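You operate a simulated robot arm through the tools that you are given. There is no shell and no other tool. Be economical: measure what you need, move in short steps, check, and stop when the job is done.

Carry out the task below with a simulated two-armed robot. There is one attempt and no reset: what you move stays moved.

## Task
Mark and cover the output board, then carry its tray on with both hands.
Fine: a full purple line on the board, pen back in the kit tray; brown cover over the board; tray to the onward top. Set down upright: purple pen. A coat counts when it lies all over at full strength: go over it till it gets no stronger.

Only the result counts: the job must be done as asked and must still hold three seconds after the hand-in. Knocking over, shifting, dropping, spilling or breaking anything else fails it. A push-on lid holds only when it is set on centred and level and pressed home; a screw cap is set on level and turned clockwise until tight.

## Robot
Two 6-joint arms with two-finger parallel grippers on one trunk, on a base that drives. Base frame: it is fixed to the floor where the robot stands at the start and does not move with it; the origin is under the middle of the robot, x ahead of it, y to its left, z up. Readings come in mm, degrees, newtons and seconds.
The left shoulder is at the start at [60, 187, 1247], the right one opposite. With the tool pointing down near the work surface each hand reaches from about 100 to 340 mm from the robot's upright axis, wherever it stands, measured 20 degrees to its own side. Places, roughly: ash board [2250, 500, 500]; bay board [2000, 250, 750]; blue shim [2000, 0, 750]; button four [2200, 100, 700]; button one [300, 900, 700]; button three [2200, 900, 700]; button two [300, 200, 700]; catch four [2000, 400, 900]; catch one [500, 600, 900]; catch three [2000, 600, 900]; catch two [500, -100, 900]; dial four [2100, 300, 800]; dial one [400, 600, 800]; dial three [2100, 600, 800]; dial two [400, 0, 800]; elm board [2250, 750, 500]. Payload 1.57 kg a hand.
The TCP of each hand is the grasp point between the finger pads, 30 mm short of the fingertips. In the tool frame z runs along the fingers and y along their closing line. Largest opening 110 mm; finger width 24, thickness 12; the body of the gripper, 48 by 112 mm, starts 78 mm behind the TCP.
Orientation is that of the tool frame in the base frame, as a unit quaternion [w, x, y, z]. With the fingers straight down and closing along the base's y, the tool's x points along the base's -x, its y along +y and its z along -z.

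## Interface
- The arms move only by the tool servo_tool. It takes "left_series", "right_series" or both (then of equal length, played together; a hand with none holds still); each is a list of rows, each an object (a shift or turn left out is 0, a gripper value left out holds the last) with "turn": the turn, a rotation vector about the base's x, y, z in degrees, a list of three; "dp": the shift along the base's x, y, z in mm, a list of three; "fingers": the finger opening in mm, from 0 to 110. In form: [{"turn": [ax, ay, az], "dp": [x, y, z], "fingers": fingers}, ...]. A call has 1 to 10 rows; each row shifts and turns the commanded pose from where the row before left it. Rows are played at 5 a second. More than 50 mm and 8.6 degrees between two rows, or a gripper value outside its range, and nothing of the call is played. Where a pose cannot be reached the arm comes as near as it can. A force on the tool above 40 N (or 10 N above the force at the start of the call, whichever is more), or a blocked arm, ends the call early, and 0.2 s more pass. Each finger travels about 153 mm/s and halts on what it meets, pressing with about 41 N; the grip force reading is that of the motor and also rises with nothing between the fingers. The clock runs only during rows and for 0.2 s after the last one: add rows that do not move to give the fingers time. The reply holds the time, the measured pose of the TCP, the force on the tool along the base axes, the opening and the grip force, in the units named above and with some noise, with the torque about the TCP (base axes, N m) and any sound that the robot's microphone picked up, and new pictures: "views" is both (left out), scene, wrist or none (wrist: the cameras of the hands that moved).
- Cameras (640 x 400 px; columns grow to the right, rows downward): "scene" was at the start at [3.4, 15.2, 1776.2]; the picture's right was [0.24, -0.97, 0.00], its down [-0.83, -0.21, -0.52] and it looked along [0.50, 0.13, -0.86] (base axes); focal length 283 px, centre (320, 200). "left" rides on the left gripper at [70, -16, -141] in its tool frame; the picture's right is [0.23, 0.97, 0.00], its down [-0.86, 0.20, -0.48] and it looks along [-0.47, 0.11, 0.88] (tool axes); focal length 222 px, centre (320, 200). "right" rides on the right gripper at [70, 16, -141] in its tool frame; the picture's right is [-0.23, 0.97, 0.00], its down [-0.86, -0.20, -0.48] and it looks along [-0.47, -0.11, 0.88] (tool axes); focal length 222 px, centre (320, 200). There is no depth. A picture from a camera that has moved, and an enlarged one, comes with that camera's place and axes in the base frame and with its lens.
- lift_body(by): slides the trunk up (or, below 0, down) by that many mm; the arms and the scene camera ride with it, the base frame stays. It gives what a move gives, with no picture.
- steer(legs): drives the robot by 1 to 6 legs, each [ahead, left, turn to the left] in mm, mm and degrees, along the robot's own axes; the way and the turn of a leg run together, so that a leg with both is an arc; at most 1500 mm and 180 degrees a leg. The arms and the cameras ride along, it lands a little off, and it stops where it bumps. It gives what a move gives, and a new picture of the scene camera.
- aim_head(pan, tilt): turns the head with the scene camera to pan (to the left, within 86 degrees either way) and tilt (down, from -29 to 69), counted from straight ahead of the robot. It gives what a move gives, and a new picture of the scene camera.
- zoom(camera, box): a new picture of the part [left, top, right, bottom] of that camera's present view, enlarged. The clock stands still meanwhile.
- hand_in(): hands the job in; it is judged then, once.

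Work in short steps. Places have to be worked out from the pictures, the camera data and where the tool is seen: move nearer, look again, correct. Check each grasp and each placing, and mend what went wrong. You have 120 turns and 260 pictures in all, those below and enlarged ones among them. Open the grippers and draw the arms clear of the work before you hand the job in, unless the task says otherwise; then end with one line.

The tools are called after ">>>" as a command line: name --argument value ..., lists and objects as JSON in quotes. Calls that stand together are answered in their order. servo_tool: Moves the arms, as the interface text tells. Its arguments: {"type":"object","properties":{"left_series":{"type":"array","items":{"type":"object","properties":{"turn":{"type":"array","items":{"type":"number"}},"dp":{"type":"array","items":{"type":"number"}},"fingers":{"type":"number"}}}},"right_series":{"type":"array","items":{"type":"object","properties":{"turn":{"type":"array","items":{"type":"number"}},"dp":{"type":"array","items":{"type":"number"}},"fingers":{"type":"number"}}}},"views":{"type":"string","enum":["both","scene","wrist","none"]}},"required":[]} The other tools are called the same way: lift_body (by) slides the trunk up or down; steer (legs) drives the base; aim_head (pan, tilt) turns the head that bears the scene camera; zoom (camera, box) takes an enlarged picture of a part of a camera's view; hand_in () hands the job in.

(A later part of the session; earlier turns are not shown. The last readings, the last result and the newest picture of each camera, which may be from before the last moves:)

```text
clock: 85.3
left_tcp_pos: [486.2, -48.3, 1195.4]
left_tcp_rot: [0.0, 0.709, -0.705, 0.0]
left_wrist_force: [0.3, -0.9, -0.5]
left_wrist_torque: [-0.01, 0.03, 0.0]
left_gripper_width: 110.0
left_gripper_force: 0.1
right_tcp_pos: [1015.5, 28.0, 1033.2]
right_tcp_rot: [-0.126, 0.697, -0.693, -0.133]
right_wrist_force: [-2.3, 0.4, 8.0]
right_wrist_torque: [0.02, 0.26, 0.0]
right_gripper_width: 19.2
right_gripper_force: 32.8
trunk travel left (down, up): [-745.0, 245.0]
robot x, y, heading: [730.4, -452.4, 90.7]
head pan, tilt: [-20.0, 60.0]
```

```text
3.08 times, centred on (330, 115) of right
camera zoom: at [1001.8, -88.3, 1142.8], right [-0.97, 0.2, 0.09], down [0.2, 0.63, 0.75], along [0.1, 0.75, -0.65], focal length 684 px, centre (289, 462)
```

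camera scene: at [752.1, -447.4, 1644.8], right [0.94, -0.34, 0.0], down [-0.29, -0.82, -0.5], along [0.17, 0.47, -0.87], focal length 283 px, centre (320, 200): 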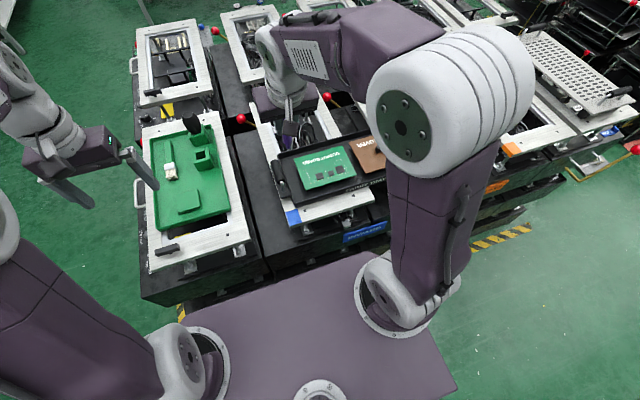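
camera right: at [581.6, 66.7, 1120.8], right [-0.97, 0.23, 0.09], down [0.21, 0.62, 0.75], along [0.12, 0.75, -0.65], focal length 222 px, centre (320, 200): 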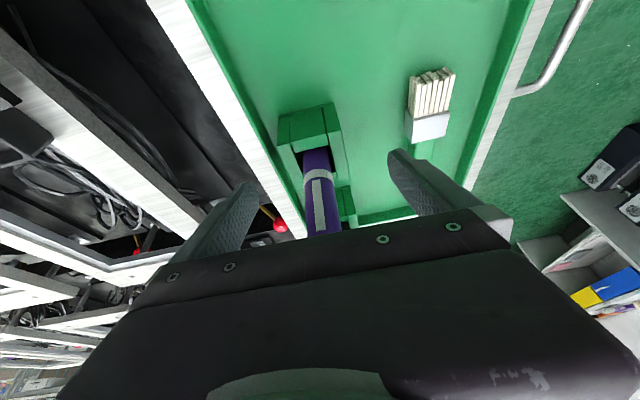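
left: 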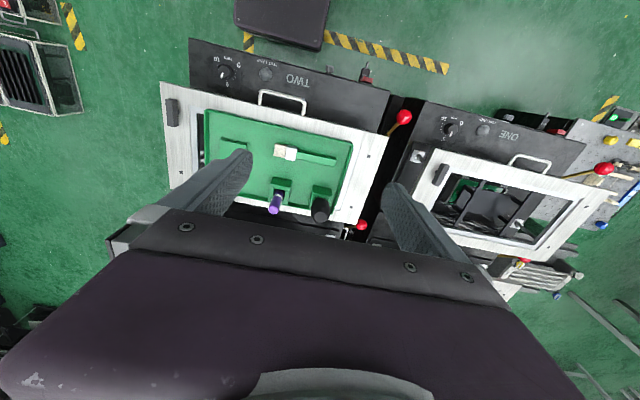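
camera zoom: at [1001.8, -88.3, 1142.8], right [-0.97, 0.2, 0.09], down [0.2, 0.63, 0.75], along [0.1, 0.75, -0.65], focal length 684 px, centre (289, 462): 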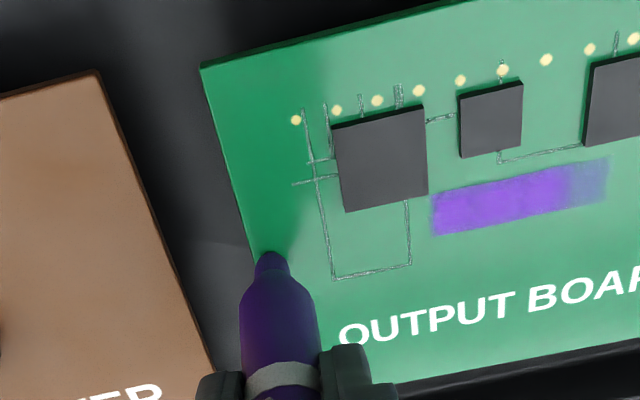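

The line's strip ends at x≈966 on the right; its left end (x≈914) is still weak. I go back over it slowly toward the left.

>>> servo_tool --right_series '[{"dp": [0, 0, 5]}, {"dp": [-45, 0, 0]}, {"dp": [0, 0, -4]}, {"dp": [0, 0, -1]}, {"dp": [-3, 0, 0]}, {"dp": [-3, 0, 0]}, {"dp": [-3, 0, 0]}, {"dp": [-3, 0, 0]}, {"dp": [-3, 0, 0]}, {"dp": [-3, 0, 0]}]' --views "none"

>>> servo_tool --right_series '[{"dp": [-3, 0, 0]}, {"dp": [-3, 0, 0]}, {"dp": [-3, 0, 0]}, {"dp": [-3, 0, 0]}, {"dp": [-3, 0, 0]}, {"dp": [-3, 0, 0]}, {"dp": [-3, 0, 0]}, {"dp": [-3, 0, 0]}, {"dp": [-3, 0, 0]}, {"dp": [-3, 0, 0]}]' --views "none"

>>> servo_tool --right_series '[{"dp": [-3, 0, 0]}, {"dp": [-3, 0, 0]}, {"dp": [-3, 0, 0]}, {"dp": [-3, 0, 0]}, {"dp": [-3, 0, 0]}, {"dp": [-3, 0, 0]}]' --views "none"

>>> zoom --camera "right" --box '[230, 50, 430, 180]'

```text
clock: 87.5
left_tcp_pos: [488.2, -49.3, 1195.6]
left_tcp_rot: [0.0, 0.709, -0.705, 0.0]
left_wrist_force: [-0.1, 1.1, 0.5]
left_wrist_torque: [0.01, -0.01, -0.03]
left_gripper_width: 110.2
left_gripper_force: 0.0
right_tcp_pos: [954.4, 28.7, 1034.1]
right_tcp_rot: [-0.128, 0.697, -0.693, -0.133]
right_wrist_force: [4.9, 0.3, 15.0]
right_wrist_torque: [0.13, -0.36, -0.02]
right_gripper_width: 19.2
right_gripper_force: 33.2
trunk travel left (down, up): [-745.0, 245.0]
robot x, y, heading: [731.7, -445.0, 90.3]
head pan, tilt: [-20.0, 60.0]
```

```text
clock: 89.7
left_tcp_pos: [488.5, -49.2, 1193.8]
left_tcp_rot: [0.0, 0.709, -0.706, -0.001]
left_wrist_force: [0.3, 0.6, 0.6]
left_wrist_torque: [0.0, 0.03, 0.03]
left_gripper_width: 110.2
left_gripper_force: 0.0
right_tcp_pos: [925.8, 27.1, 1034.1]
right_tcp_rot: [-0.127, 0.697, -0.693, -0.132]
right_wrist_force: [4.1, 0.4, 12.6]
right_wrist_torque: [0.06, -0.34, 0.0]
right_gripper_width: 19.1
right_gripper_force: 32.9
trunk travel left (down, up): [-745.0, 245.0]
robot x, y, heading: [731.0, -451.2, 90.3]
head pan, tilt: [-20.0, 60.0]
```

```text
clock: 91.1
left_tcp_pos: [488.3, -49.5, 1195.9]
left_tcp_rot: [-0.001, 0.709, -0.705, -0.001]
left_wrist_force: [0.6, 0.5, -0.6]
left_wrist_torque: [0.0, 0.05, 0.0]
left_gripper_width: 110.1
left_gripper_force: 0.0
right_tcp_pos: [907.5, 26.2, 1034.5]
right_tcp_rot: [-0.128, 0.696, -0.694, -0.133]
right_wrist_force: [5.0, -0.1, 15.0]
right_wrist_torque: [0.01, -0.4, -0.02]
right_gripper_width: 19.2
right_gripper_force: 33.3
trunk travel left (down, up): [-745.0, 245.0]
robot x, y, heading: [729.5, -447.3, 90.4]
head pan, tilt: [-20.0, 60.0]
```

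```text
3.08 times, centred on (330, 115) of right
camera zoom: at [891.7, -89.7, 1142.5], right [-0.97, 0.21, 0.09], down [0.2, 0.62, 0.75], along [0.1, 0.75, -0.65], focal length 684 px, centre (289, 462)
```

zoom: 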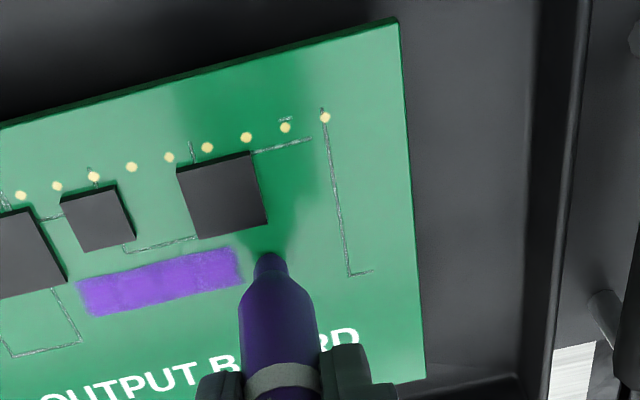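

The strip now looks even. I go over it again on both sides of the centre (y≈30 then y≈25), overshooting the ends.

>>> servo_tool --right_series '[{"dp": [2, 3, 0]}, {"dp": [4, 0, 0]}, {"dp": [4, 0, 0]}, {"dp": [4, 0, 0]}, {"dp": [4, 0, 0]}, {"dp": [4, 0, 0]}, {"dp": [4, 0, 0]}, {"dp": [4, 0, 0]}, {"dp": [4, 0, 0]}, {"dp": [4, 0, 0]}]' --views "none"

>>> servo_tool --right_series '[{"dp": [4, 0, 0]}, {"dp": [4, 0, 0]}, {"dp": [4, 0, 0]}, {"dp": [4, 0, 0]}, {"dp": [4, 0, 0]}, {"dp": [4, 0, 0]}, {"dp": [0, -2.5, 0]}, {"dp": [0, -2.5, 0]}, {"dp": [-4, 0, 0]}, {"dp": [-4, 0, 0]}]' --views "none"

>>> servo_tool --right_series '[{"dp": [-4, 0, 0]}, {"dp": [-4, 0, 0]}, {"dp": [-4, 0, 0]}, {"dp": [-4, 0, 0]}, {"dp": [-4, 0, 0]}, {"dp": [-4, 0, 0]}, {"dp": [-4, 0, 0]}, {"dp": [-4, 0, 0]}, {"dp": [-4, 0, 0]}, {"dp": [-4, 0, 0]}]' --views "none"

>>> servo_tool --right_series '[{"dp": [-4, 0, 0]}, {"dp": [-4, 0, 0]}, {"dp": [-4, 0, 0]}, {"dp": [-4, 0, 0]}, {"dp": [0, 2.5, 0]}, {}, {"dp": [0, 0, 20]}, {"dp": [0, 0, 40]}, {"dp": [-40, 0, 20]}]' --views "none"

>>> zoom --camera "right" --box '[180, 40, 360, 160]'

>>> zoom --camera "scene" --box '[290, 130, 380, 210]'

```text
clock: 93.3
left_tcp_pos: [487.4, -48.1, 1194.8]
left_tcp_rot: [0.0, 0.709, -0.705, 0.0]
left_wrist_force: [0.2, 0.6, -0.2]
left_wrist_torque: [-0.03, -0.03, 0.0]
left_gripper_width: 110.2
left_gripper_force: 0.1
right_tcp_pos: [943.2, 30.6, 1034.2]
right_tcp_rot: [-0.128, 0.697, -0.693, -0.132]
right_wrist_force: [-2.5, 0.8, 8.2]
right_wrist_torque: [0.07, 0.2, -0.02]
right_gripper_width: 19.0
right_gripper_force: 32.9
trunk travel left (down, up): [-745.0, 245.0]
robot x, y, heading: [731.7, -449.7, 90.2]
head pan, tilt: [-20.0, 60.0]
```

```text
clock: 95.5
left_tcp_pos: [488.3, -47.9, 1195.0]
left_tcp_rot: [0.0, 0.709, -0.706, 0.0]
left_wrist_force: [0.3, 0.5, -0.7]
left_wrist_torque: [0.02, 0.02, 0.01]
left_gripper_width: 110.0
left_gripper_force: 0.0
right_tcp_pos: [960.1, 26.4, 1034.5]
right_tcp_rot: [-0.127, 0.697, -0.693, -0.134]
right_wrist_force: [0.3, 0.9, 1.4]
right_wrist_torque: [0.08, 0.03, 0.01]
right_gripper_width: 19.2
right_gripper_force: 33.1
trunk travel left (down, up): [-745.0, 245.0]
robot x, y, heading: [727.6, -448.7, 90.1]
head pan, tilt: [-20.0, 60.0]
```

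```text
clock: 97.7
left_tcp_pos: [488.4, -49.4, 1194.6]
left_tcp_rot: [0.0, 0.709, -0.706, 0.0]
left_wrist_force: [0.5, -0.4, -0.2]
left_wrist_torque: [-0.01, -0.03, 0.0]
left_gripper_width: 110.1
left_gripper_force: 0.1
right_tcp_pos: [920.2, 25.4, 1033.2]
right_tcp_rot: [-0.128, 0.698, -0.693, -0.132]
right_wrist_force: [2.3, 0.3, 10.5]
right_wrist_torque: [0.05, -0.22, 0.0]
right_gripper_width: 19.0
right_gripper_force: 33.7
trunk travel left (down, up): [-745.0, 245.0]
robot x, y, heading: [732.0, -447.8, 90.3]
head pan, tilt: [-20.0, 60.0]
```

```text
clock: 99.7
left_tcp_pos: [485.7, -47.3, 1194.5]
left_tcp_rot: [0.0, 0.709, -0.705, 0.001]
left_wrist_force: [-0.4, 0.5, -0.1]
left_wrist_torque: [0.0, -0.04, -0.01]
left_gripper_width: 110.0
left_gripper_force: 0.1
right_tcp_pos: [863.2, 30.5, 1113.3]
right_tcp_rot: [-0.128, 0.697, -0.693, -0.132]
right_wrist_force: [-0.8, 0.8, 0.0]
right_wrist_torque: [0.01, -0.01, -0.03]
right_gripper_width: 19.0
right_gripper_force: 33.7
trunk travel left (down, up): [-745.0, 245.0]
robot x, y, heading: [734.6, -451.4, 90.3]
head pan, tilt: [-20.0, 60.0]
```

```text
3.33 times, centred on (270, 100) of right
camera zoom: at [847.7, -85.2, 1222.8], right [-0.97, 0.21, 0.09], down [0.2, 0.63, 0.75], along [0.1, 0.75, -0.65], focal length 740 px, centre (487, 533)
```

zoom: 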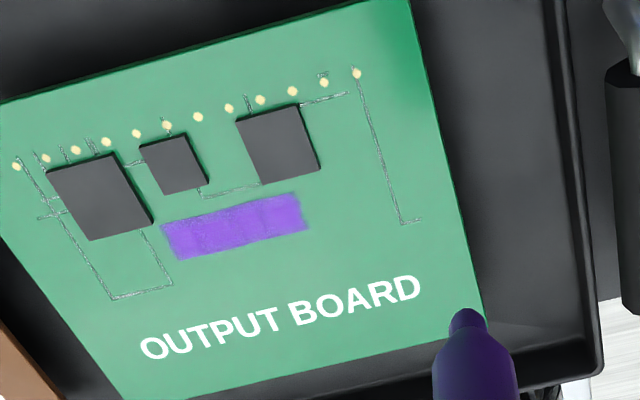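

```text
5.00 times, centred on (335, 170) of scene
camera zoom: at [748.7, -447.3, 1644.8], right [0.94, -0.34, 0.0], down [-0.29, -0.82, -0.5], along [0.17, 0.47, -0.87], focal length 1416 px, centre (245, 350)
```

zoom: 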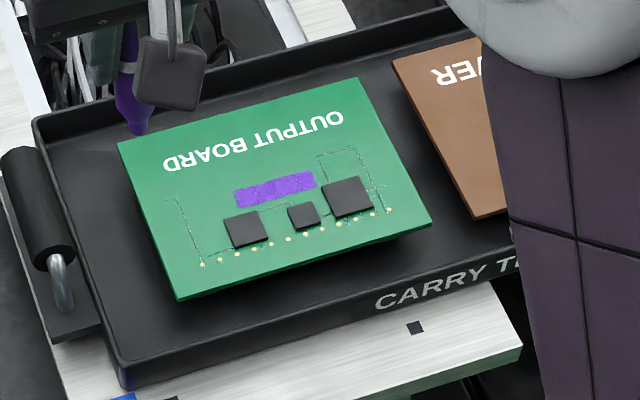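

The line looks complete; I enlarge it to compare its strength end to end.

>>> zoom --camera "right" --box '[218, 85, 274, 120]'

```text
11.43 times, centred on (246, 102) of right
camera zoom: at [847.7, -85.2, 1222.8], right [-0.97, 0.21, 0.09], down [0.2, 0.63, 0.75], along [0.1, 0.75, -0.65], focal length 2538 px, centre (1166, 1314)
```

zoom: 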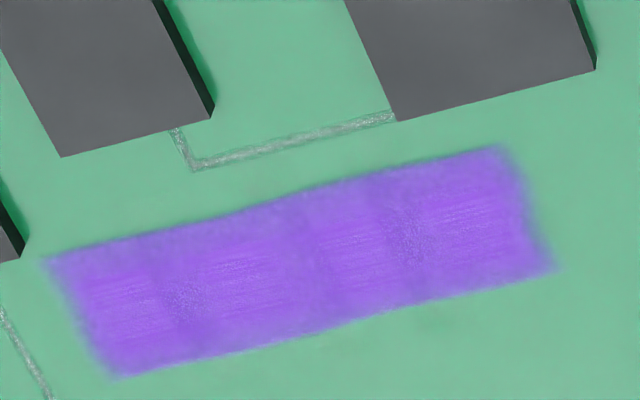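

Slightly bluer bands remain; I make further full passes along y≈27 to be sure it is saturated.

>>> servo_tool --right_series '[{"dp": [40, -3, 0]}, {"dp": [5, 0, -45]}, {"dp": [0, 0, -30]}, {"dp": [0, 0, -4]}, {"dp": [0, 0, -1]}, {"dp": [3, 0, 0]}, {"dp": [3, 0, 0]}, {"dp": [3, 0, 0]}, {"dp": [3, 0, 0]}, {"dp": [3, 0, 0]}]' --views "none"

>>> servo_tool --right_series '[{"dp": [3, 0, 0]}, {"dp": [3, 0, 0]}, {"dp": [3, 0, 0]}, {"dp": [3, 0, 0]}, {"dp": [3, 0, 0]}, {"dp": [3, 0, 0]}, {"dp": [3, 0, 0]}, {"dp": [3, 0, 0]}, {"dp": [3, 0, 0]}, {"dp": [3, 0, 0]}]' --views "none"

>>> servo_tool --right_series '[{"dp": [3, 0, 0]}, {"dp": [3, 0, 0]}, {"dp": [3, 0, 0]}, {"dp": [3, 0, 0]}, {"dp": [3, 0, -0.3]}, {"dp": [-3, 0, 0]}, {"dp": [-3, 0, 0]}, {"dp": [-3, 0, 0]}, {"dp": [-3, 0, 0]}, {"dp": [-3, 0, 0]}]' --views "none"

>>> servo_tool --right_series '[{"dp": [-3, 0, 0]}, {"dp": [-3, 0, 0]}, {"dp": [-3, 0, 0]}, {"dp": [-3, 0, 0]}, {"dp": [-3, 0, 0]}, {"dp": [-3, 0, 0]}, {"dp": [-3, 0, 0]}, {"dp": [-3, 0, 0]}, {"dp": [-3, 0, 0]}, {"dp": [-3, 0, 0]}]' --views "none"

>>> servo_tool --right_series '[{"dp": [-3, 0, 0]}, {"dp": [-3, 0, 0]}, {"dp": [-3, 0, 0]}, {"dp": [-3, 0, 0]}, {"dp": [-3, 0, 0]}, {}, {"dp": [0, 0, 30]}, {"dp": [0, 0, 45]}, {"dp": [-45, 0, 0]}]' --views "none"

>>> zoom --camera "right" --box '[218, 80, 282, 120]'

```text
clock: 101.9
left_tcp_pos: [487.6, -49.9, 1195.0]
left_tcp_rot: [0.0, 0.709, -0.705, 0.001]
left_wrist_force: [-0.3, -0.6, -0.2]
left_wrist_torque: [-0.01, 0.0, -0.03]
left_gripper_width: 110.2
left_gripper_force: 0.1
right_tcp_pos: [924.1, 25.4, 1034.2]
right_tcp_rot: [-0.127, 0.697, -0.693, -0.131]
right_wrist_force: [-1.4, -0.3, 6.1]
right_wrist_torque: [-0.02, 0.1, -0.01]
right_gripper_width: 19.1
right_gripper_force: 33.1
trunk travel left (down, up): [-745.0, 245.0]
robot x, y, heading: [732.3, -449.4, 90.4]
head pan, tilt: [-20.0, 60.0]
```

```text
clock: 104.1
left_tcp_pos: [486.9, -47.9, 1193.7]
left_tcp_rot: [0.0, 0.709, -0.706, 0.0]
left_wrist_force: [0.2, 0.4, 0.6]
left_wrist_torque: [0.0, 0.0, 0.01]
left_gripper_width: 110.0
left_gripper_force: 0.0
right_tcp_pos: [955.3, 24.6, 1033.9]
right_tcp_rot: [-0.128, 0.697, -0.693, -0.132]
right_wrist_force: [-2.2, 0.4, 6.5]
right_wrist_torque: [0.03, 0.19, 0.01]
right_gripper_width: 19.4
right_gripper_force: 33.1
trunk travel left (down, up): [-745.0, 245.0]
robot x, y, heading: [732.6, -451.8, 90.0]
head pan, tilt: [-20.0, 60.0]
```

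```text
clock: 106.3
left_tcp_pos: [488.1, -48.9, 1194.0]
left_tcp_rot: [0.0, 0.709, -0.705, 0.0]
left_wrist_force: [0.0, -0.6, -0.4]
left_wrist_torque: [0.0, 0.0, 0.03]
left_gripper_width: 109.6
left_gripper_force: 0.2
right_tcp_pos: [953.4, 23.8, 1032.5]
right_tcp_rot: [-0.128, 0.697, -0.693, -0.133]
right_wrist_force: [3.1, 0.2, 8.6]
right_wrist_torque: [0.03, -0.22, 0.02]
right_gripper_width: 19.3
right_gripper_force: 33.4
trunk travel left (down, up): [-745.0, 245.0]
robot x, y, heading: [729.6, -449.2, 90.3]
head pan, tilt: [-20.0, 60.0]
```

```text
clock: 108.5
left_tcp_pos: [488.3, -49.4, 1194.0]
left_tcp_rot: [0.0, 0.709, -0.706, 0.0]
left_wrist_force: [0.6, 0.5, -0.7]
left_wrist_torque: [0.03, 0.02, 0.01]
left_gripper_width: 109.9
left_gripper_force: 0.0
right_tcp_pos: [924.1, 25.4, 1033.6]
right_tcp_rot: [-0.127, 0.697, -0.693, -0.132]
right_wrist_force: [1.3, 0.5, 3.8]
right_wrist_torque: [-0.01, -0.11, 0.03]
right_gripper_width: 19.2
right_gripper_force: 33.5
trunk travel left (down, up): [-745.0, 245.0]
robot x, y, heading: [732.9, -448.3, 90.4]
head pan, tilt: [-20.0, 60.0]
```

```text
clock: 110.5
left_tcp_pos: [486.1, -48.1, 1194.3]
left_tcp_rot: [-0.001, 0.709, -0.706, 0.001]
left_wrist_force: [0.3, -0.5, -0.3]
left_wrist_torque: [-0.03, 0.04, 0.02]
left_gripper_width: 110.0
left_gripper_force: 0.1
right_tcp_pos: [865.3, 24.6, 1108.6]
right_tcp_rot: [-0.127, 0.698, -0.692, -0.132]
right_wrist_force: [-0.4, -0.1, 0.2]
right_wrist_torque: [-0.01, -0.05, 0.01]
right_gripper_width: 18.9
right_gripper_force: 32.8
trunk travel left (down, up): [-745.0, 245.0]
robot x, y, heading: [730.6, -447.6, 90.5]
head pan, tilt: [-20.0, 60.0]
```

```text
10.00 times, centred on (250, 100) of right
camera zoom: at [849.8, -91.4, 1217.5], right [-0.97, 0.21, 0.09], down [0.2, 0.63, 0.75], along [0.1, 0.75, -0.65], focal length 2221 px, centre (1020, 1200)
```

zoom: 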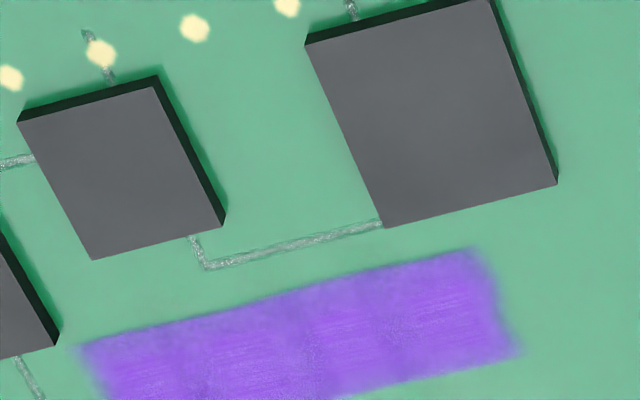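

Saturated: no change from the last passes. Now the pen goes back: I raise it and drive back to the kit tray.

>>> servo_tool --right_series '[{"dp": [0, 0, 45]}, {"dp": [0, 0, 40]}, {"dp": [-30, 0, 0]}]' --views "none"

>>> steer --legs '[[0, 242, -1]]'

>>> zoom --camera "right" --box '[200, 0, 440, 180]'

```text
clock: 111.3
left_tcp_pos: [488.4, -47.9, 1194.5]
left_tcp_rot: [0.0, 0.709, -0.706, 0.0]
left_wrist_force: [-0.7, -0.3, 0.3]
left_wrist_torque: [-0.05, -0.02, -0.01]
left_gripper_width: 109.8
left_gripper_force: 0.0
right_tcp_pos: [832.3, 26.7, 1193.5]
right_tcp_rot: [-0.127, 0.698, -0.693, -0.131]
right_wrist_force: [0.1, 0.5, -0.1]
right_wrist_torque: [-0.06, 0.0, -0.02]
right_gripper_width: 19.2
right_gripper_force: 32.9
trunk travel left (down, up): [-745.0, 245.0]
robot x, y, heading: [730.4, -449.9, 90.3]
head pan, tilt: [-20.0, 60.0]
```

```text
clock: 113.1
left_tcp_pos: [252.4, -43.7, 1195.5]
left_tcp_rot: [0.0, -0.704, 0.71, 0.002]
left_wrist_force: [0.3, -0.3, -0.3]
left_wrist_torque: [0.02, -0.02, -0.02]
left_gripper_width: 110.1
left_gripper_force: 0.1
right_tcp_pos: [600.8, 24.5, 1193.0]
right_tcp_rot: [0.128, -0.692, 0.698, 0.132]
right_wrist_force: [-0.3, 0.4, -0.8]
right_wrist_torque: [-0.05, 0.02, 0.01]
right_gripper_width: 19.0
right_gripper_force: 33.2
trunk travel left (down, up): [-745.0, 245.0]
robot x, y, heading: [490.3, -450.6, 89.5]
head pan, tilt: [-20.0, 60.0]
camera scene: at [509.5, -447.2, 1644.8], right [0.94, -0.35, 0.0], down [-0.31, -0.81, -0.5], along [0.18, 0.47, -0.87], focal length 283 px, centre (320, 200)
```

scene: 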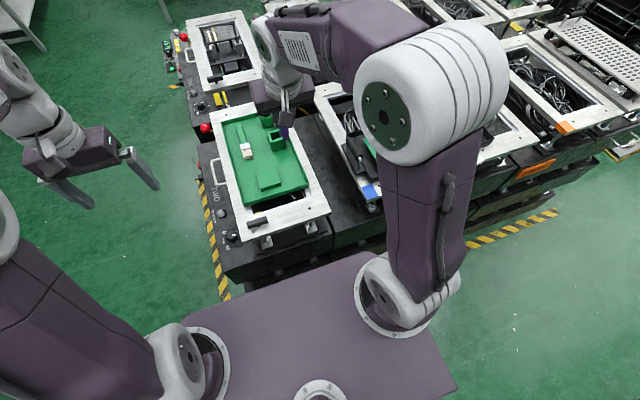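

```text
2.22 times, centred on (320, 90) of right
camera zoom: at [583.4, -91.6, 1302.4], right [-0.97, 0.22, 0.09], down [0.21, 0.62, 0.75], along [0.11, 0.75, -0.65], focal length 494 px, centre (320, 444)
```

zoom: 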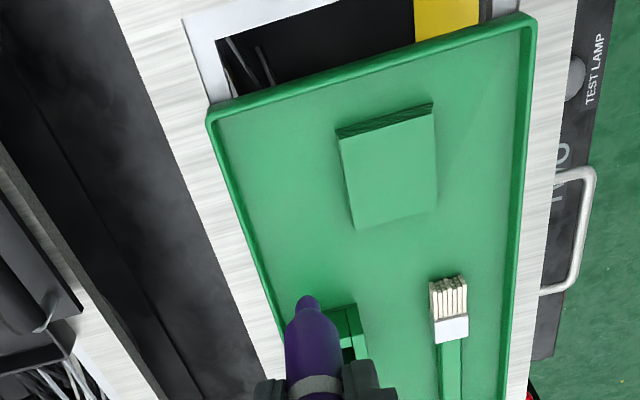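

I move above the socket at (600, 181.5) and lower to just over it, then check alignment.

>>> servo_tool --right_series '[{"dp": [-1, 40, 0]}, {"dp": [0, 40, 0]}, {"dp": [0, 40, 0]}, {"dp": [0, 37, 0]}, {"dp": [0, 0, -45]}, {"dp": [0, 0, -45]}, {"dp": [0, 0, -18]}, {}]' --views "none"

>>> zoom --camera "right" --box '[240, 70, 400, 190]'

>>> zoom --camera "scene" --box '[210, 80, 330, 180]'

```text
clock: 114.9
left_tcp_pos: [251.0, -43.8, 1194.9]
left_tcp_rot: [0.0, -0.703, 0.711, 0.001]
left_wrist_force: [0.0, -1.0, 0.0]
left_wrist_torque: [-0.01, -0.01, 0.03]
left_gripper_width: 110.0
left_gripper_force: 0.2
right_tcp_pos: [598.8, 180.2, 1085.3]
right_tcp_rot: [0.128, -0.692, 0.698, 0.132]
right_wrist_force: [-0.7, -1.1, 0.6]
right_wrist_torque: [0.0, -0.01, 0.01]
right_gripper_width: 18.9
right_gripper_force: 33.3
trunk travel left (down, up): [-745.0, 245.0]
robot x, y, heading: [486.6, -445.9, 89.3]
head pan, tilt: [-20.0, 60.0]
```

```text
3.33 times, centred on (320, 130) of right
camera zoom: at [581.6, 64.3, 1193.9], right [-0.97, 0.22, 0.09], down [0.21, 0.62, 0.75], along [0.11, 0.75, -0.65], focal length 740 px, centre (320, 433)
```

zoom: 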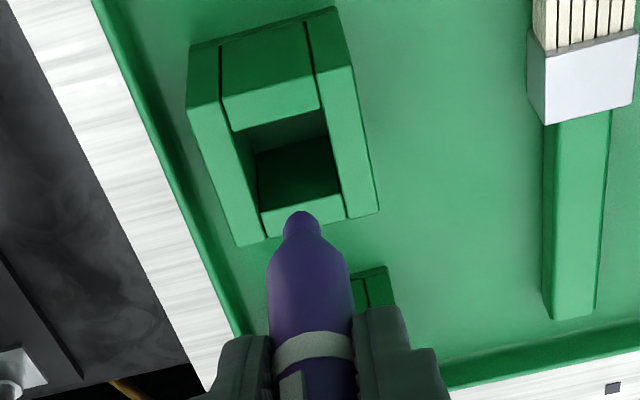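

```text
4.00 times, centred on (270, 130) of scene
camera zoom: at [507.8, -448.1, 1644.8], right [0.94, -0.35, 0.0], down [-0.31, -0.81, -0.5], along [0.18, 0.47, -0.87], focal length 1133 px, centre (520, 480)
```

zoom: 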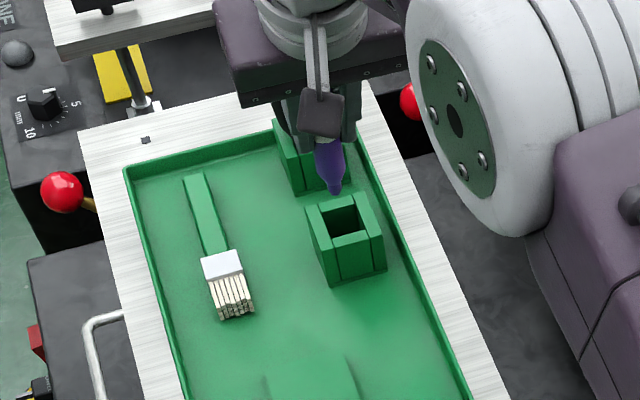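

Socket opening centre is about (600, 185) at rim z≈972. I shift slightly and lower the pen in.

>>> servo_tool --right_series '[{"dp": [1.5, 3, 0]}, {"dp": [0, 0, -25]}, {"dp": [0, 0, -20]}, {"dp": [0, 0, -15]}, {"dp": [0, 0, -10]}, {}]' --views "none"

>>> zoom --camera "right" --box '[240, 70, 400, 190]'

```text
clock: 116.3
left_tcp_pos: [251.1, -44.0, 1193.9]
left_tcp_rot: [0.001, -0.703, 0.711, 0.0]
left_wrist_force: [1.0, 0.3, -0.5]
left_wrist_torque: [-0.03, 0.01, 0.07]
left_gripper_width: 109.9
left_gripper_force: 0.0
right_tcp_pos: [600.9, 182.6, 1016.0]
right_tcp_rot: [0.127, -0.691, 0.699, 0.131]
right_wrist_force: [1.2, -1.8, -1.0]
right_wrist_torque: [-0.08, -0.02, 0.01]
right_gripper_width: 19.2
right_gripper_force: 33.2
trunk travel left (down, up): [-745.0, 245.0]
robot x, y, heading: [483.3, -447.6, 89.7]
head pan, tilt: [-20.0, 60.0]
```

```text
3.33 times, centred on (320, 130) of right
camera zoom: at [583.6, 66.8, 1124.5], right [-0.97, 0.22, 0.09], down [0.21, 0.62, 0.75], along [0.11, 0.75, -0.65], focal length 740 px, centre (320, 433)
```

zoom: 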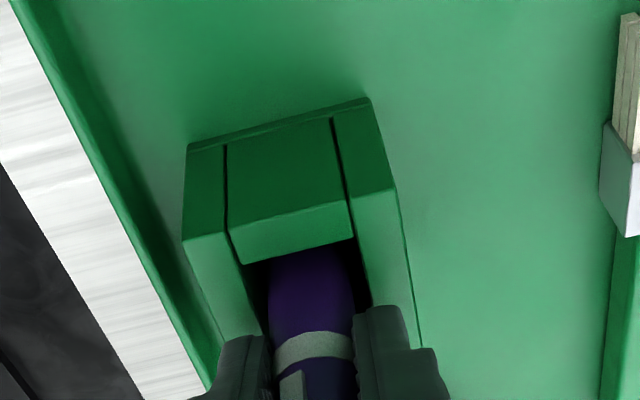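

The pen is inside the socket. I lower the last millimetres until it touches the floor.

>>> servo_tool --right_series '[{"dp": [0, 0, -3]}, {"dp": [0, 0, -2]}, {}]' --views "none"

```text
clock: 117.1
left_tcp_pos: [251.9, -45.7, 1196.5]
left_tcp_rot: [0.001, -0.704, 0.71, 0.001]
left_wrist_force: [0.9, 0.2, 0.6]
left_wrist_torque: [0.0, 0.03, 0.0]
left_gripper_width: 109.8
left_gripper_force: 0.0
right_tcp_pos: [600.6, 182.5, 1013.7]
right_tcp_rot: [0.13, -0.691, 0.698, 0.134]
right_wrist_force: [3.3, -2.1, 20.0]
right_wrist_torque: [0.0, -0.24, -0.03]
right_gripper_width: 19.1
right_gripper_force: 34.0
trunk travel left (down, up): [-745.0, 245.0]
robot x, y, heading: [490.7, -447.6, 89.7]
head pan, tilt: [-20.0, 60.0]
```

Bottomed (20 N). I ease up a little, open, and withdraw upward.

>>> servo_tool --right_series '[{"dp": [0, 0, 2]}, {"fingers": 40}, {"fingers": 90}, {"fingers": 110}, {}]' --views "none"

>>> servo_tool --right_series '[{"dp": [0, -3, 40]}, {"dp": [0, 0, 45]}, {"dp": [0, 0, 45]}, {"dp": [0, -45, 20]}, {"dp": [0, -45, 0]}, {"dp": [0, -45, 0]}]' --views "none"

>>> zoom --camera "right" --box '[220, 60, 460, 240]'

>>> zoom --camera "scene" --box '[210, 80, 330, 180]'

```text
clock: 118.3
left_tcp_pos: [251.9, -43.8, 1194.3]
left_tcp_rot: [0.0, -0.703, 0.711, 0.0]
left_wrist_force: [-0.1, 0.2, -0.1]
left_wrist_torque: [-0.01, 0.0, 0.02]
left_gripper_width: 110.0
left_gripper_force: 0.0
right_tcp_pos: [599.3, 183.9, 1014.0]
right_tcp_rot: [0.128, -0.692, 0.699, 0.131]
right_wrist_force: [1.5, -0.3, -0.3]
right_wrist_torque: [0.02, -0.01, 0.02]
right_gripper_width: 110.0
right_gripper_force: 0.1
trunk travel left (down, up): [-745.0, 245.0]
robot x, y, heading: [486.3, -449.5, 89.3]
head pan, tilt: [-20.0, 60.0]
```

```text
clock: 119.7
left_tcp_pos: [251.8, -43.5, 1194.7]
left_tcp_rot: [0.001, -0.704, 0.71, 0.001]
left_wrist_force: [-0.2, -0.8, -0.4]
left_wrist_torque: [0.0, 0.02, -0.05]
left_gripper_width: 110.2
left_gripper_force: 0.1
right_tcp_pos: [599.5, 45.1, 1165.0]
right_tcp_rot: [0.128, -0.692, 0.699, 0.132]
right_wrist_force: [-0.6, -0.4, -0.5]
right_wrist_torque: [-0.02, 0.01, 0.03]
right_gripper_width: 109.9
right_gripper_force: 0.0
trunk travel left (down, up): [-745.0, 245.0]
robot x, y, heading: [486.4, -450.4, 89.7]
head pan, tilt: [-20.0, 60.0]
```

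```text
2.22 times, centred on (340, 150) of right
camera zoom: at [583.2, -71.4, 1273.8], right [-0.97, 0.22, 0.09], down [0.21, 0.62, 0.75], along [0.11, 0.75, -0.65], focal length 494 px, centre (276, 311)
```

zoom: 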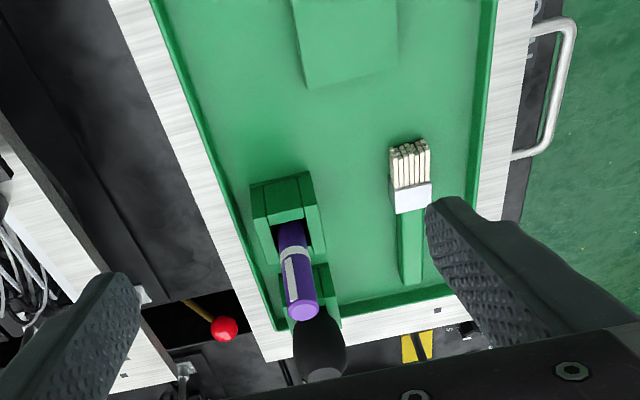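

```text
4.00 times, centred on (270, 130) of scene
camera zoom: at [508.1, -448.7, 1644.8], right [0.94, -0.35, 0.0], down [-0.31, -0.81, -0.5], along [0.18, 0.47, -0.87], focal length 1133 px, centre (520, 480)
```

zoom: 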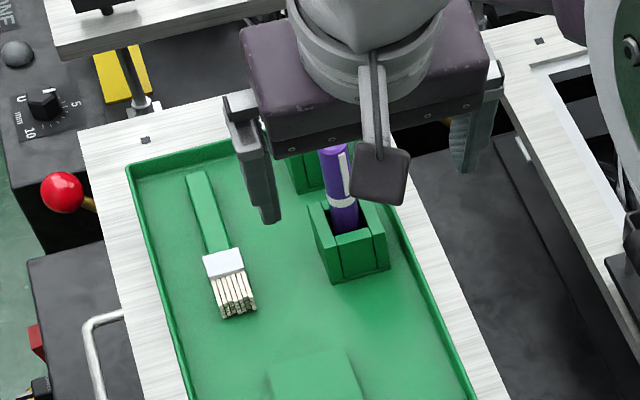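

Pen is back upright in its socket. Next the cover: I straighten the hand, and drive so the right arm stands between cover and board.

>>> servo_tool --right_series '[{"dp": [0, -40, 10], "turn": [-7, 0, 0]}, {"dp": [0, -40, 10], "turn": [-7, 0, 0]}, {"dp": [0, -20, 10], "turn": [-7, 0, 0]}]' --views "none"

>>> steer --legs '[[0, -390, 0.6]]'

>>> zoom --camera "right" --box '[0, 0, 640, 400]'

```text
clock: 120.5
left_tcp_pos: [252.0, -42.6, 1193.8]
left_tcp_rot: [-0.001, -0.703, 0.711, 0.0]
left_wrist_force: [0.4, 0.4, -0.4]
left_wrist_torque: [-0.01, -0.01, 0.02]
left_gripper_width: 109.9
left_gripper_force: 0.0
right_tcp_pos: [600.7, -52.9, 1191.7]
right_tcp_rot: [-0.001, -0.703, 0.711, 0.0]
right_wrist_force: [1.2, 0.4, 0.2]
right_wrist_torque: [-0.03, -0.02, -0.01]
right_gripper_width: 109.7
right_gripper_force: 0.0
trunk travel left (down, up): [-745.0, 245.0]
robot x, y, heading: [487.5, -447.5, 89.3]
head pan, tilt: [-20.0, 60.0]
```

```text
clock: 122.9
left_tcp_pos: [628.8, -48.4, 1194.2]
left_tcp_rot: [0.0, 0.71, -0.704, 0.0]
left_wrist_force: [0.0, 0.2, -0.2]
left_wrist_torque: [-0.01, -0.03, 0.01]
left_gripper_width: 110.0
left_gripper_force: 0.1
right_tcp_pos: [976.9, -52.5, 1193.9]
right_tcp_rot: [0.0, 0.71, -0.704, -0.001]
right_wrist_force: [-0.4, 0.8, 0.9]
right_wrist_torque: [0.01, 0.0, -0.02]
right_gripper_width: 109.9
right_gripper_force: 0.0
trunk travel left (down, up): [-745.0, 245.0]
robot x, y, heading: [873.6, -451.3, 90.5]
head pan, tilt: [-20.0, 60.0]
camera scene: at [892.4, -447.4, 1644.8], right [0.94, -0.33, 0.0], down [-0.29, -0.82, -0.5], along [0.17, 0.47, -0.87], focal length 283 px, centre (320, 200)
```

scene: 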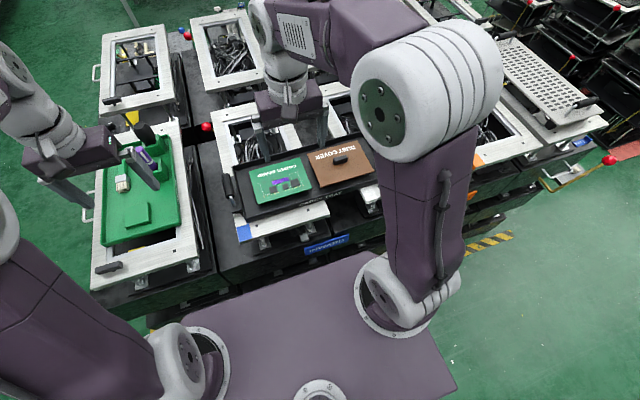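

```text
1.00 times, centred on (320, 200) of right (not enlarged: the box is as wide or as high as the picture)
camera zoom: at [961.6, -122.0, 1335.9], right [-0.98, 0.22, 0.0], down [0.19, 0.86, 0.48], along [0.1, 0.47, -0.88], focal length 222 px, centre (320, 200)
```

zoom: 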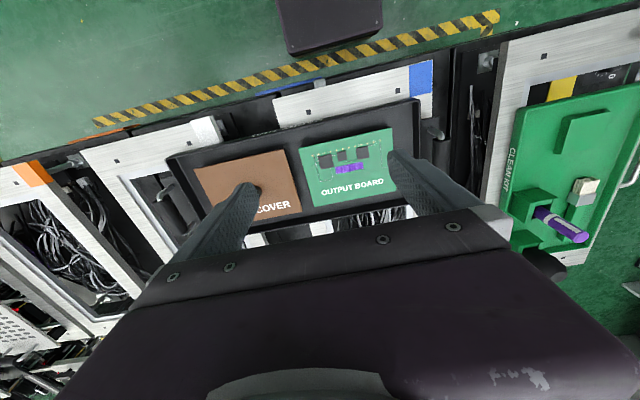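

I bring the right hand over in front of the cover to measure the knob and cover edges.

>>> servo_tool --right_series '[{"dp": [48, 0, 0]}, {"dp": [48, 0, -10]}, {"dp": [45, 0, -20]}, {"dp": [0, 0, -40]}, {}]' --views "none"

>>> zoom --camera "right" --box '[140, 60, 500, 260]'

>>> servo_tool --right_series '[{"dp": [0, 40, 0]}, {"dp": [0, 40, 0]}, {}]' --views "none"

>>> zoom --camera "right" --box '[140, 20, 500, 220]'

```text
clock: 124.1
left_tcp_pos: [629.3, -48.6, 1195.4]
left_tcp_rot: [0.001, 0.71, -0.704, 0.0]
left_wrist_force: [0.8, -1.5, -0.4]
left_wrist_torque: [-0.03, 0.02, -0.03]
left_gripper_width: 110.0
left_gripper_force: 0.2
right_tcp_pos: [1117.9, -53.7, 1120.4]
right_tcp_rot: [-0.001, 0.71, -0.704, -0.002]
right_wrist_force: [-0.1, -0.3, 1.1]
right_wrist_torque: [0.0, -0.04, -0.02]
right_gripper_width: 110.0
right_gripper_force: 0.1
trunk travel left (down, up): [-745.0, 245.0]
robot x, y, heading: [872.6, -449.3, 90.4]
head pan, tilt: [-20.0, 60.0]
```

```text
1.78 times, centred on (320, 160) of right
camera zoom: at [1103.2, -123.8, 1264.0], right [-0.98, 0.22, 0.0], down [0.19, 0.86, 0.48], along [0.1, 0.47, -0.88], focal length 395 px, centre (320, 271)
```

zoom: 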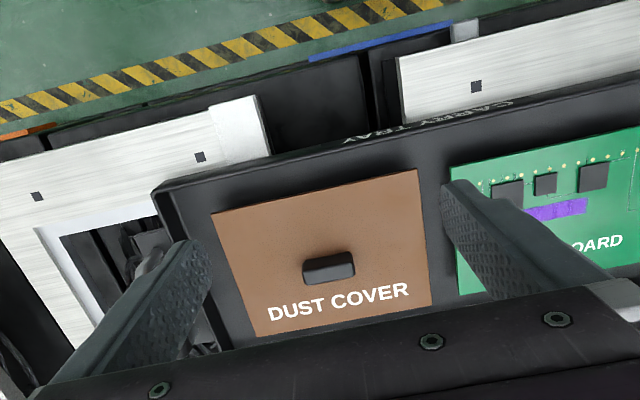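

```text
clock: 124.9
left_tcp_pos: [630.3, -49.5, 1195.3]
left_tcp_rot: [0.0, 0.71, -0.704, 0.0]
left_wrist_force: [0.3, 0.3, -0.1]
left_wrist_torque: [-0.01, 0.0, -0.03]
left_gripper_width: 110.0
left_gripper_force: 0.0
right_tcp_pos: [1118.5, 26.7, 1122.9]
right_tcp_rot: [-0.001, 0.71, -0.704, -0.002]
right_wrist_force: [-0.2, -0.4, -0.1]
right_wrist_torque: [0.06, 0.01, -0.06]
right_gripper_width: 110.1
right_gripper_force: 0.0
trunk travel left (down, up): [-745.0, 245.0]
robot x, y, heading: [873.8, -445.2, 90.4]
head pan, tilt: [-20.0, 60.0]
```

```text
1.78 times, centred on (320, 120) of right
camera zoom: at [1102.8, -44.0, 1266.1], right [-0.98, 0.22, 0.0], down [0.19, 0.85, 0.48], along [0.1, 0.47, -0.88], focal length 395 px, centre (320, 342)
```

zoom: 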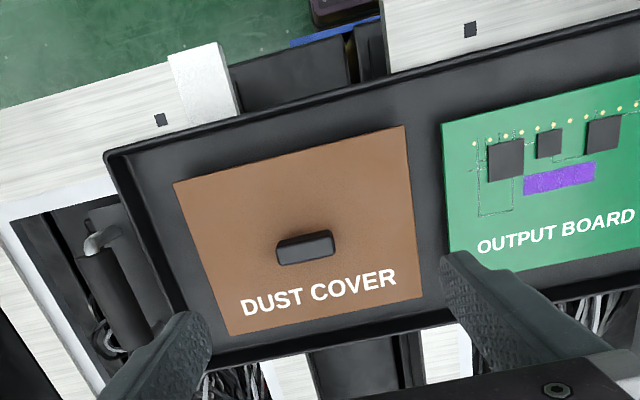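

Knob top is near (1129, 33, 957), about 44 mm long in x; cover centre ≈ (1130, 36), board centre ≈ (940, 36). I lower over the knob.

>>> servo_tool --right_series '[{"dp": [10.5, 6.5, 0], "fingers": 80}, {"dp": [0, 0, -45]}, {"dp": [0, 0, -45]}, {"dp": [0, 0, -35]}, {"dp": [0, 0, -10]}, {}]' --views "wrist"

>>> zoom --camera "scene" --box '[260, 80, 420, 200]'

```text
clock: 126.3
left_tcp_pos: [630.1, -49.3, 1193.8]
left_tcp_rot: [0.001, 0.71, -0.704, 0.0]
left_wrist_force: [0.3, -0.3, 0.8]
left_wrist_torque: [0.02, 0.02, -0.01]
left_gripper_width: 110.2
left_gripper_force: 0.1
right_tcp_pos: [1131.3, 34.5, 987.0]
right_tcp_rot: [0.0, 0.71, -0.704, -0.002]
right_wrist_force: [-0.3, -1.0, 0.1]
right_wrist_torque: [-0.03, -0.03, -0.02]
right_gripper_width: 80.2
right_gripper_force: 0.0
trunk travel left (down, up): [-745.0, 245.0]
robot x, y, heading: [873.8, -446.5, 90.7]
head pan, tilt: [-20.0, 60.0]
camera right: at [1115.6, -35.4, 1130.5], right [-0.98, 0.22, 0.0], down [0.19, 0.86, 0.48], along [0.1, 0.47, -0.88], focal length 222 px, centre (320, 200)
```

right: 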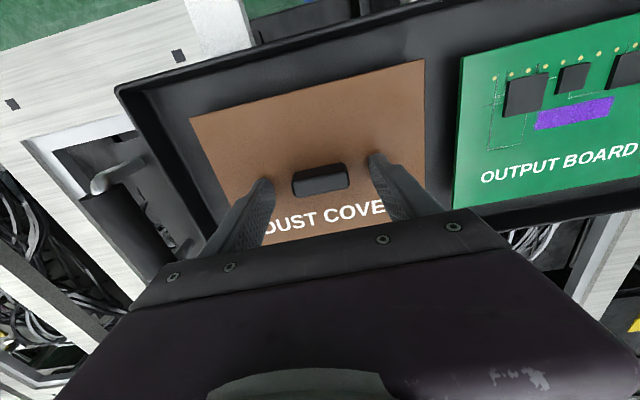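

```text
3.33 times, centred on (340, 140) of scene
camera zoom: at [893.7, -447.4, 1644.8], right [0.94, -0.33, 0.0], down [-0.29, -0.82, -0.5], along [0.17, 0.47, -0.87], focal length 944 px, centre (253, 400)
```

zoom: 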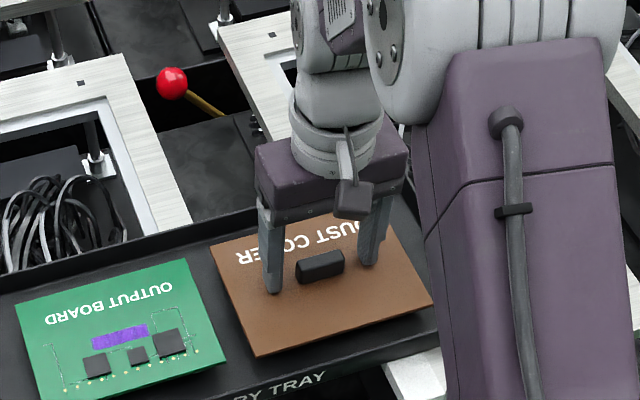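

Knob sits between the fingers. I lower gently until the tips meet the cover.

>>> servo_tool --right_series '[{"dp": [0, 1, -5]}, {"dp": [0, 0, -3]}, {"dp": [0, 0, -2]}, {}]' --views "none"

>>> zoom --camera "right" --box '[220, 100, 460, 250]'

```text
clock: 126.9
left_tcp_pos: [629.9, -52.6, 1196.8]
left_tcp_rot: [-0.001, 0.71, -0.705, 0.0]
left_wrist_force: [-0.2, -0.6, -0.3]
left_wrist_torque: [-0.01, 0.02, 0.0]
left_gripper_width: 109.9
left_gripper_force: 0.1
right_tcp_pos: [1131.0, 36.2, 986.5]
right_tcp_rot: [-0.006, 0.71, -0.704, -0.005]
right_wrist_force: [2.9, -8.6, 25.9]
right_wrist_torque: [-0.53, 0.43, 0.19]
right_gripper_width: 80.3
right_gripper_force: 0.1
trunk travel left (down, up): [-745.0, 245.0]
robot x, y, heading: [874.9, -451.1, 90.2]
head pan, tilt: [-20.0, 60.0]
stopped in row 2 (right hand): the force on the tool passed its limit at 46 N (the readings are from after the stop); the commanded pose is now the measured one
```

```text
2.67 times, centred on (340, 175) of right
camera zoom: at [1114.9, -36.8, 1129.2], right [-0.98, 0.22, 0.0], down [0.19, 0.85, 0.49], along [0.11, 0.48, -0.87], focal length 592 px, centre (267, 267)
```

zoom: 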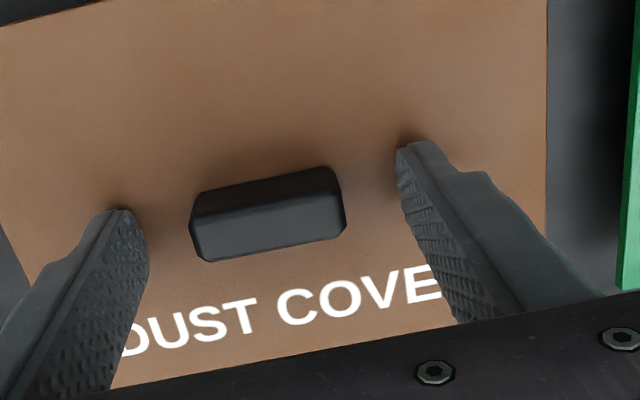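

The tips touch the cover at TCP ≈986 (cover top ≈956). I back off 2 mm, shift 3 mm and close on the knob.

>>> servo_tool --right_series '[{"dp": [0, 2, 2.5]}, {"fingers": 50}, {"fingers": 30}, {"fingers": 30}, {"fingers": 30}]' --views "none"

>>> zoom --camera "right" --box '[220, 100, 460, 250]'

```text
clock: 128.1
left_tcp_pos: [629.2, -49.9, 1194.0]
left_tcp_rot: [0.0, 0.71, -0.704, -0.001]
left_wrist_force: [-0.4, 0.4, -0.3]
left_wrist_torque: [-0.01, 0.04, -0.01]
left_gripper_width: 109.7
left_gripper_force: 0.1
right_tcp_pos: [1130.6, 39.7, 986.6]
right_tcp_rot: [-0.005, 0.711, -0.704, -0.004]
right_wrist_force: [-1.9, 2.6, 10.6]
right_wrist_torque: [0.63, 0.12, 0.03]
right_gripper_width: 43.3
right_gripper_force: 41.0
trunk travel left (down, up): [-745.0, 245.0]
robot x, y, heading: [875.2, -450.1, 90.4]
head pan, tilt: [-20.0, 60.0]
```

```text
2.67 times, centred on (340, 175) of right
camera zoom: at [1114.6, -31.3, 1129.5], right [-0.98, 0.22, 0.0], down [0.19, 0.85, 0.49], along [0.11, 0.48, -0.87], focal length 592 px, centre (267, 267)
```

zoom: 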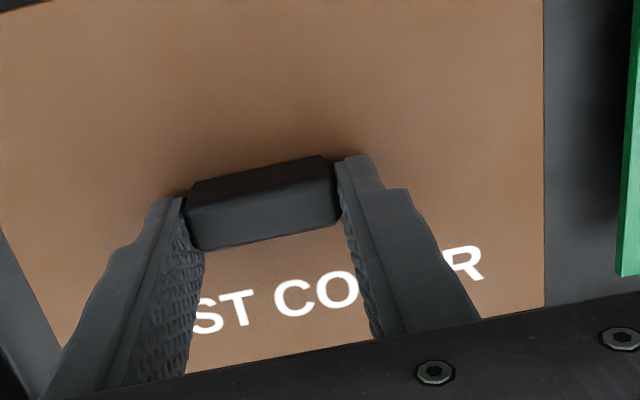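

Knob gripped (43.3 mm). I lift the cover 60 mm and look.

>>> servo_tool --right_series '[{"dp": [0, 0, 10]}, {"dp": [0, 0, 25]}, {"dp": [0, 0, 30]}, {}]' --views "wrist"

>>> zoom --camera "scene" --box '[220, 60, 420, 220]'

```text
clock: 129.1
left_tcp_pos: [630.8, -47.9, 1194.6]
left_tcp_rot: [0.0, 0.71, -0.704, 0.0]
left_wrist_force: [-1.0, 0.2, 0.5]
left_wrist_torque: [0.02, 0.03, 0.0]
left_gripper_width: 110.1
left_gripper_force: 0.1
right_tcp_pos: [1132.3, 39.7, 1051.0]
right_tcp_rot: [-0.004, 0.709, -0.705, -0.003]
right_wrist_force: [-0.8, -0.6, -1.7]
right_wrist_torque: [0.0, -0.03, 0.04]
right_gripper_width: 43.2
right_gripper_force: 40.9
trunk travel left (down, up): [-745.0, 245.0]
robot x, y, heading: [870.5, -446.4, 90.2]
head pan, tilt: [-20.0, 60.0]
camera right: at [1116.6, -30.2, 1193.3], right [-0.98, 0.22, 0.0], down [0.19, 0.85, 0.49], along [0.1, 0.48, -0.87], focal length 222 px, centre (320, 200)
```

right: 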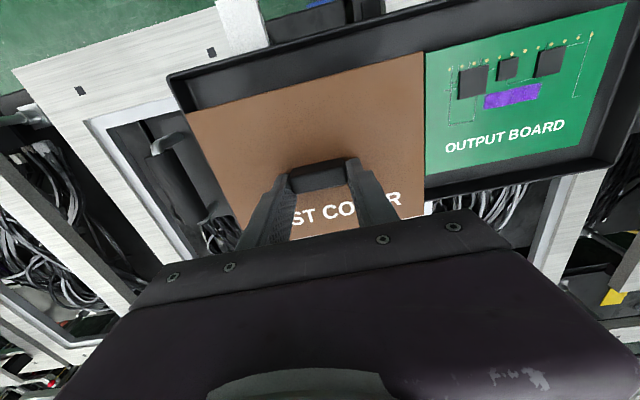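

```text
2.50 times, centred on (320, 140) of scene
camera zoom: at [894.3, -446.7, 1644.8], right [0.94, -0.33, 0.0], down [-0.29, -0.82, -0.5], along [0.17, 0.47, -0.87], focal length 708 px, centre (320, 350)
```

zoom: 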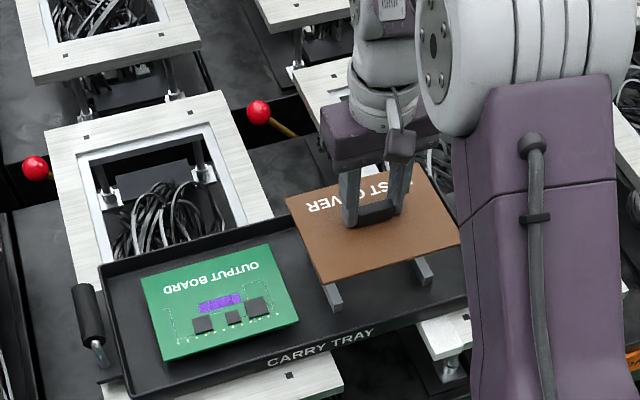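

The cover is a plate (its rests stay in the tray). Computed in the same plane, cover centre (1130, 34) and board centre (940, 32.5), so I move it −190 in x, −1.3 in y and check.

>>> servo_tool --right_series '[{"dp": [-38, 0, 0]}, {"dp": [-38, -1.3, 0]}, {"dp": [-38, 0, 0]}, {"dp": [-38, 0, 0]}, {"dp": [-38, 0, 0]}, {"dp": [0, 0, -30]}, {}]' --views "wrist"

>>> zoom --camera "scene" --box '[220, 100, 380, 230]'

```text
clock: 130.7
left_tcp_pos: [629.1, -48.5, 1194.5]
left_tcp_rot: [0.0, 0.71, -0.704, 0.0]
left_wrist_force: [-0.1, 1.0, -0.1]
left_wrist_torque: [0.03, 0.02, -0.04]
left_gripper_width: 110.0
left_gripper_force: 0.1
right_tcp_pos: [940.4, 37.3, 1020.2]
right_tcp_rot: [-0.005, 0.71, -0.704, -0.004]
right_wrist_force: [0.2, 0.1, -0.9]
right_wrist_torque: [0.0, -0.03, -0.04]
right_gripper_width: 43.1
right_gripper_force: 41.2
trunk travel left (down, up): [-745.0, 245.0]
robot x, y, heading: [873.8, -451.9, 90.4]
head pan, tilt: [-20.0, 60.0]
camera right: at [925.7, -34.3, 1162.9], right [-0.98, 0.22, 0.0], down [0.19, 0.85, 0.49], along [0.1, 0.48, -0.87], focal length 222 px, centre (320, 200)
```

right: 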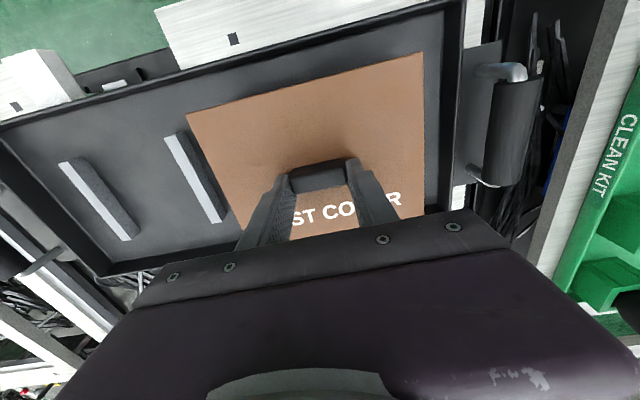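

```text
3.08 times, centred on (300, 165) of scene
camera zoom: at [893.9, -447.5, 1644.8], right [0.94, -0.34, 0.0], down [-0.29, -0.82, -0.5], along [0.17, 0.47, -0.87], focal length 872 px, centre (382, 308)
```

zoom: 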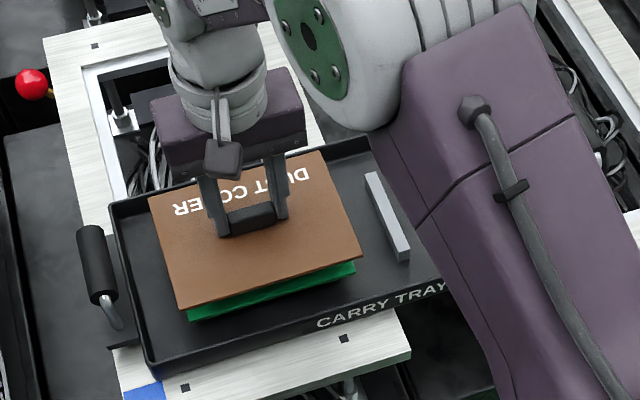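

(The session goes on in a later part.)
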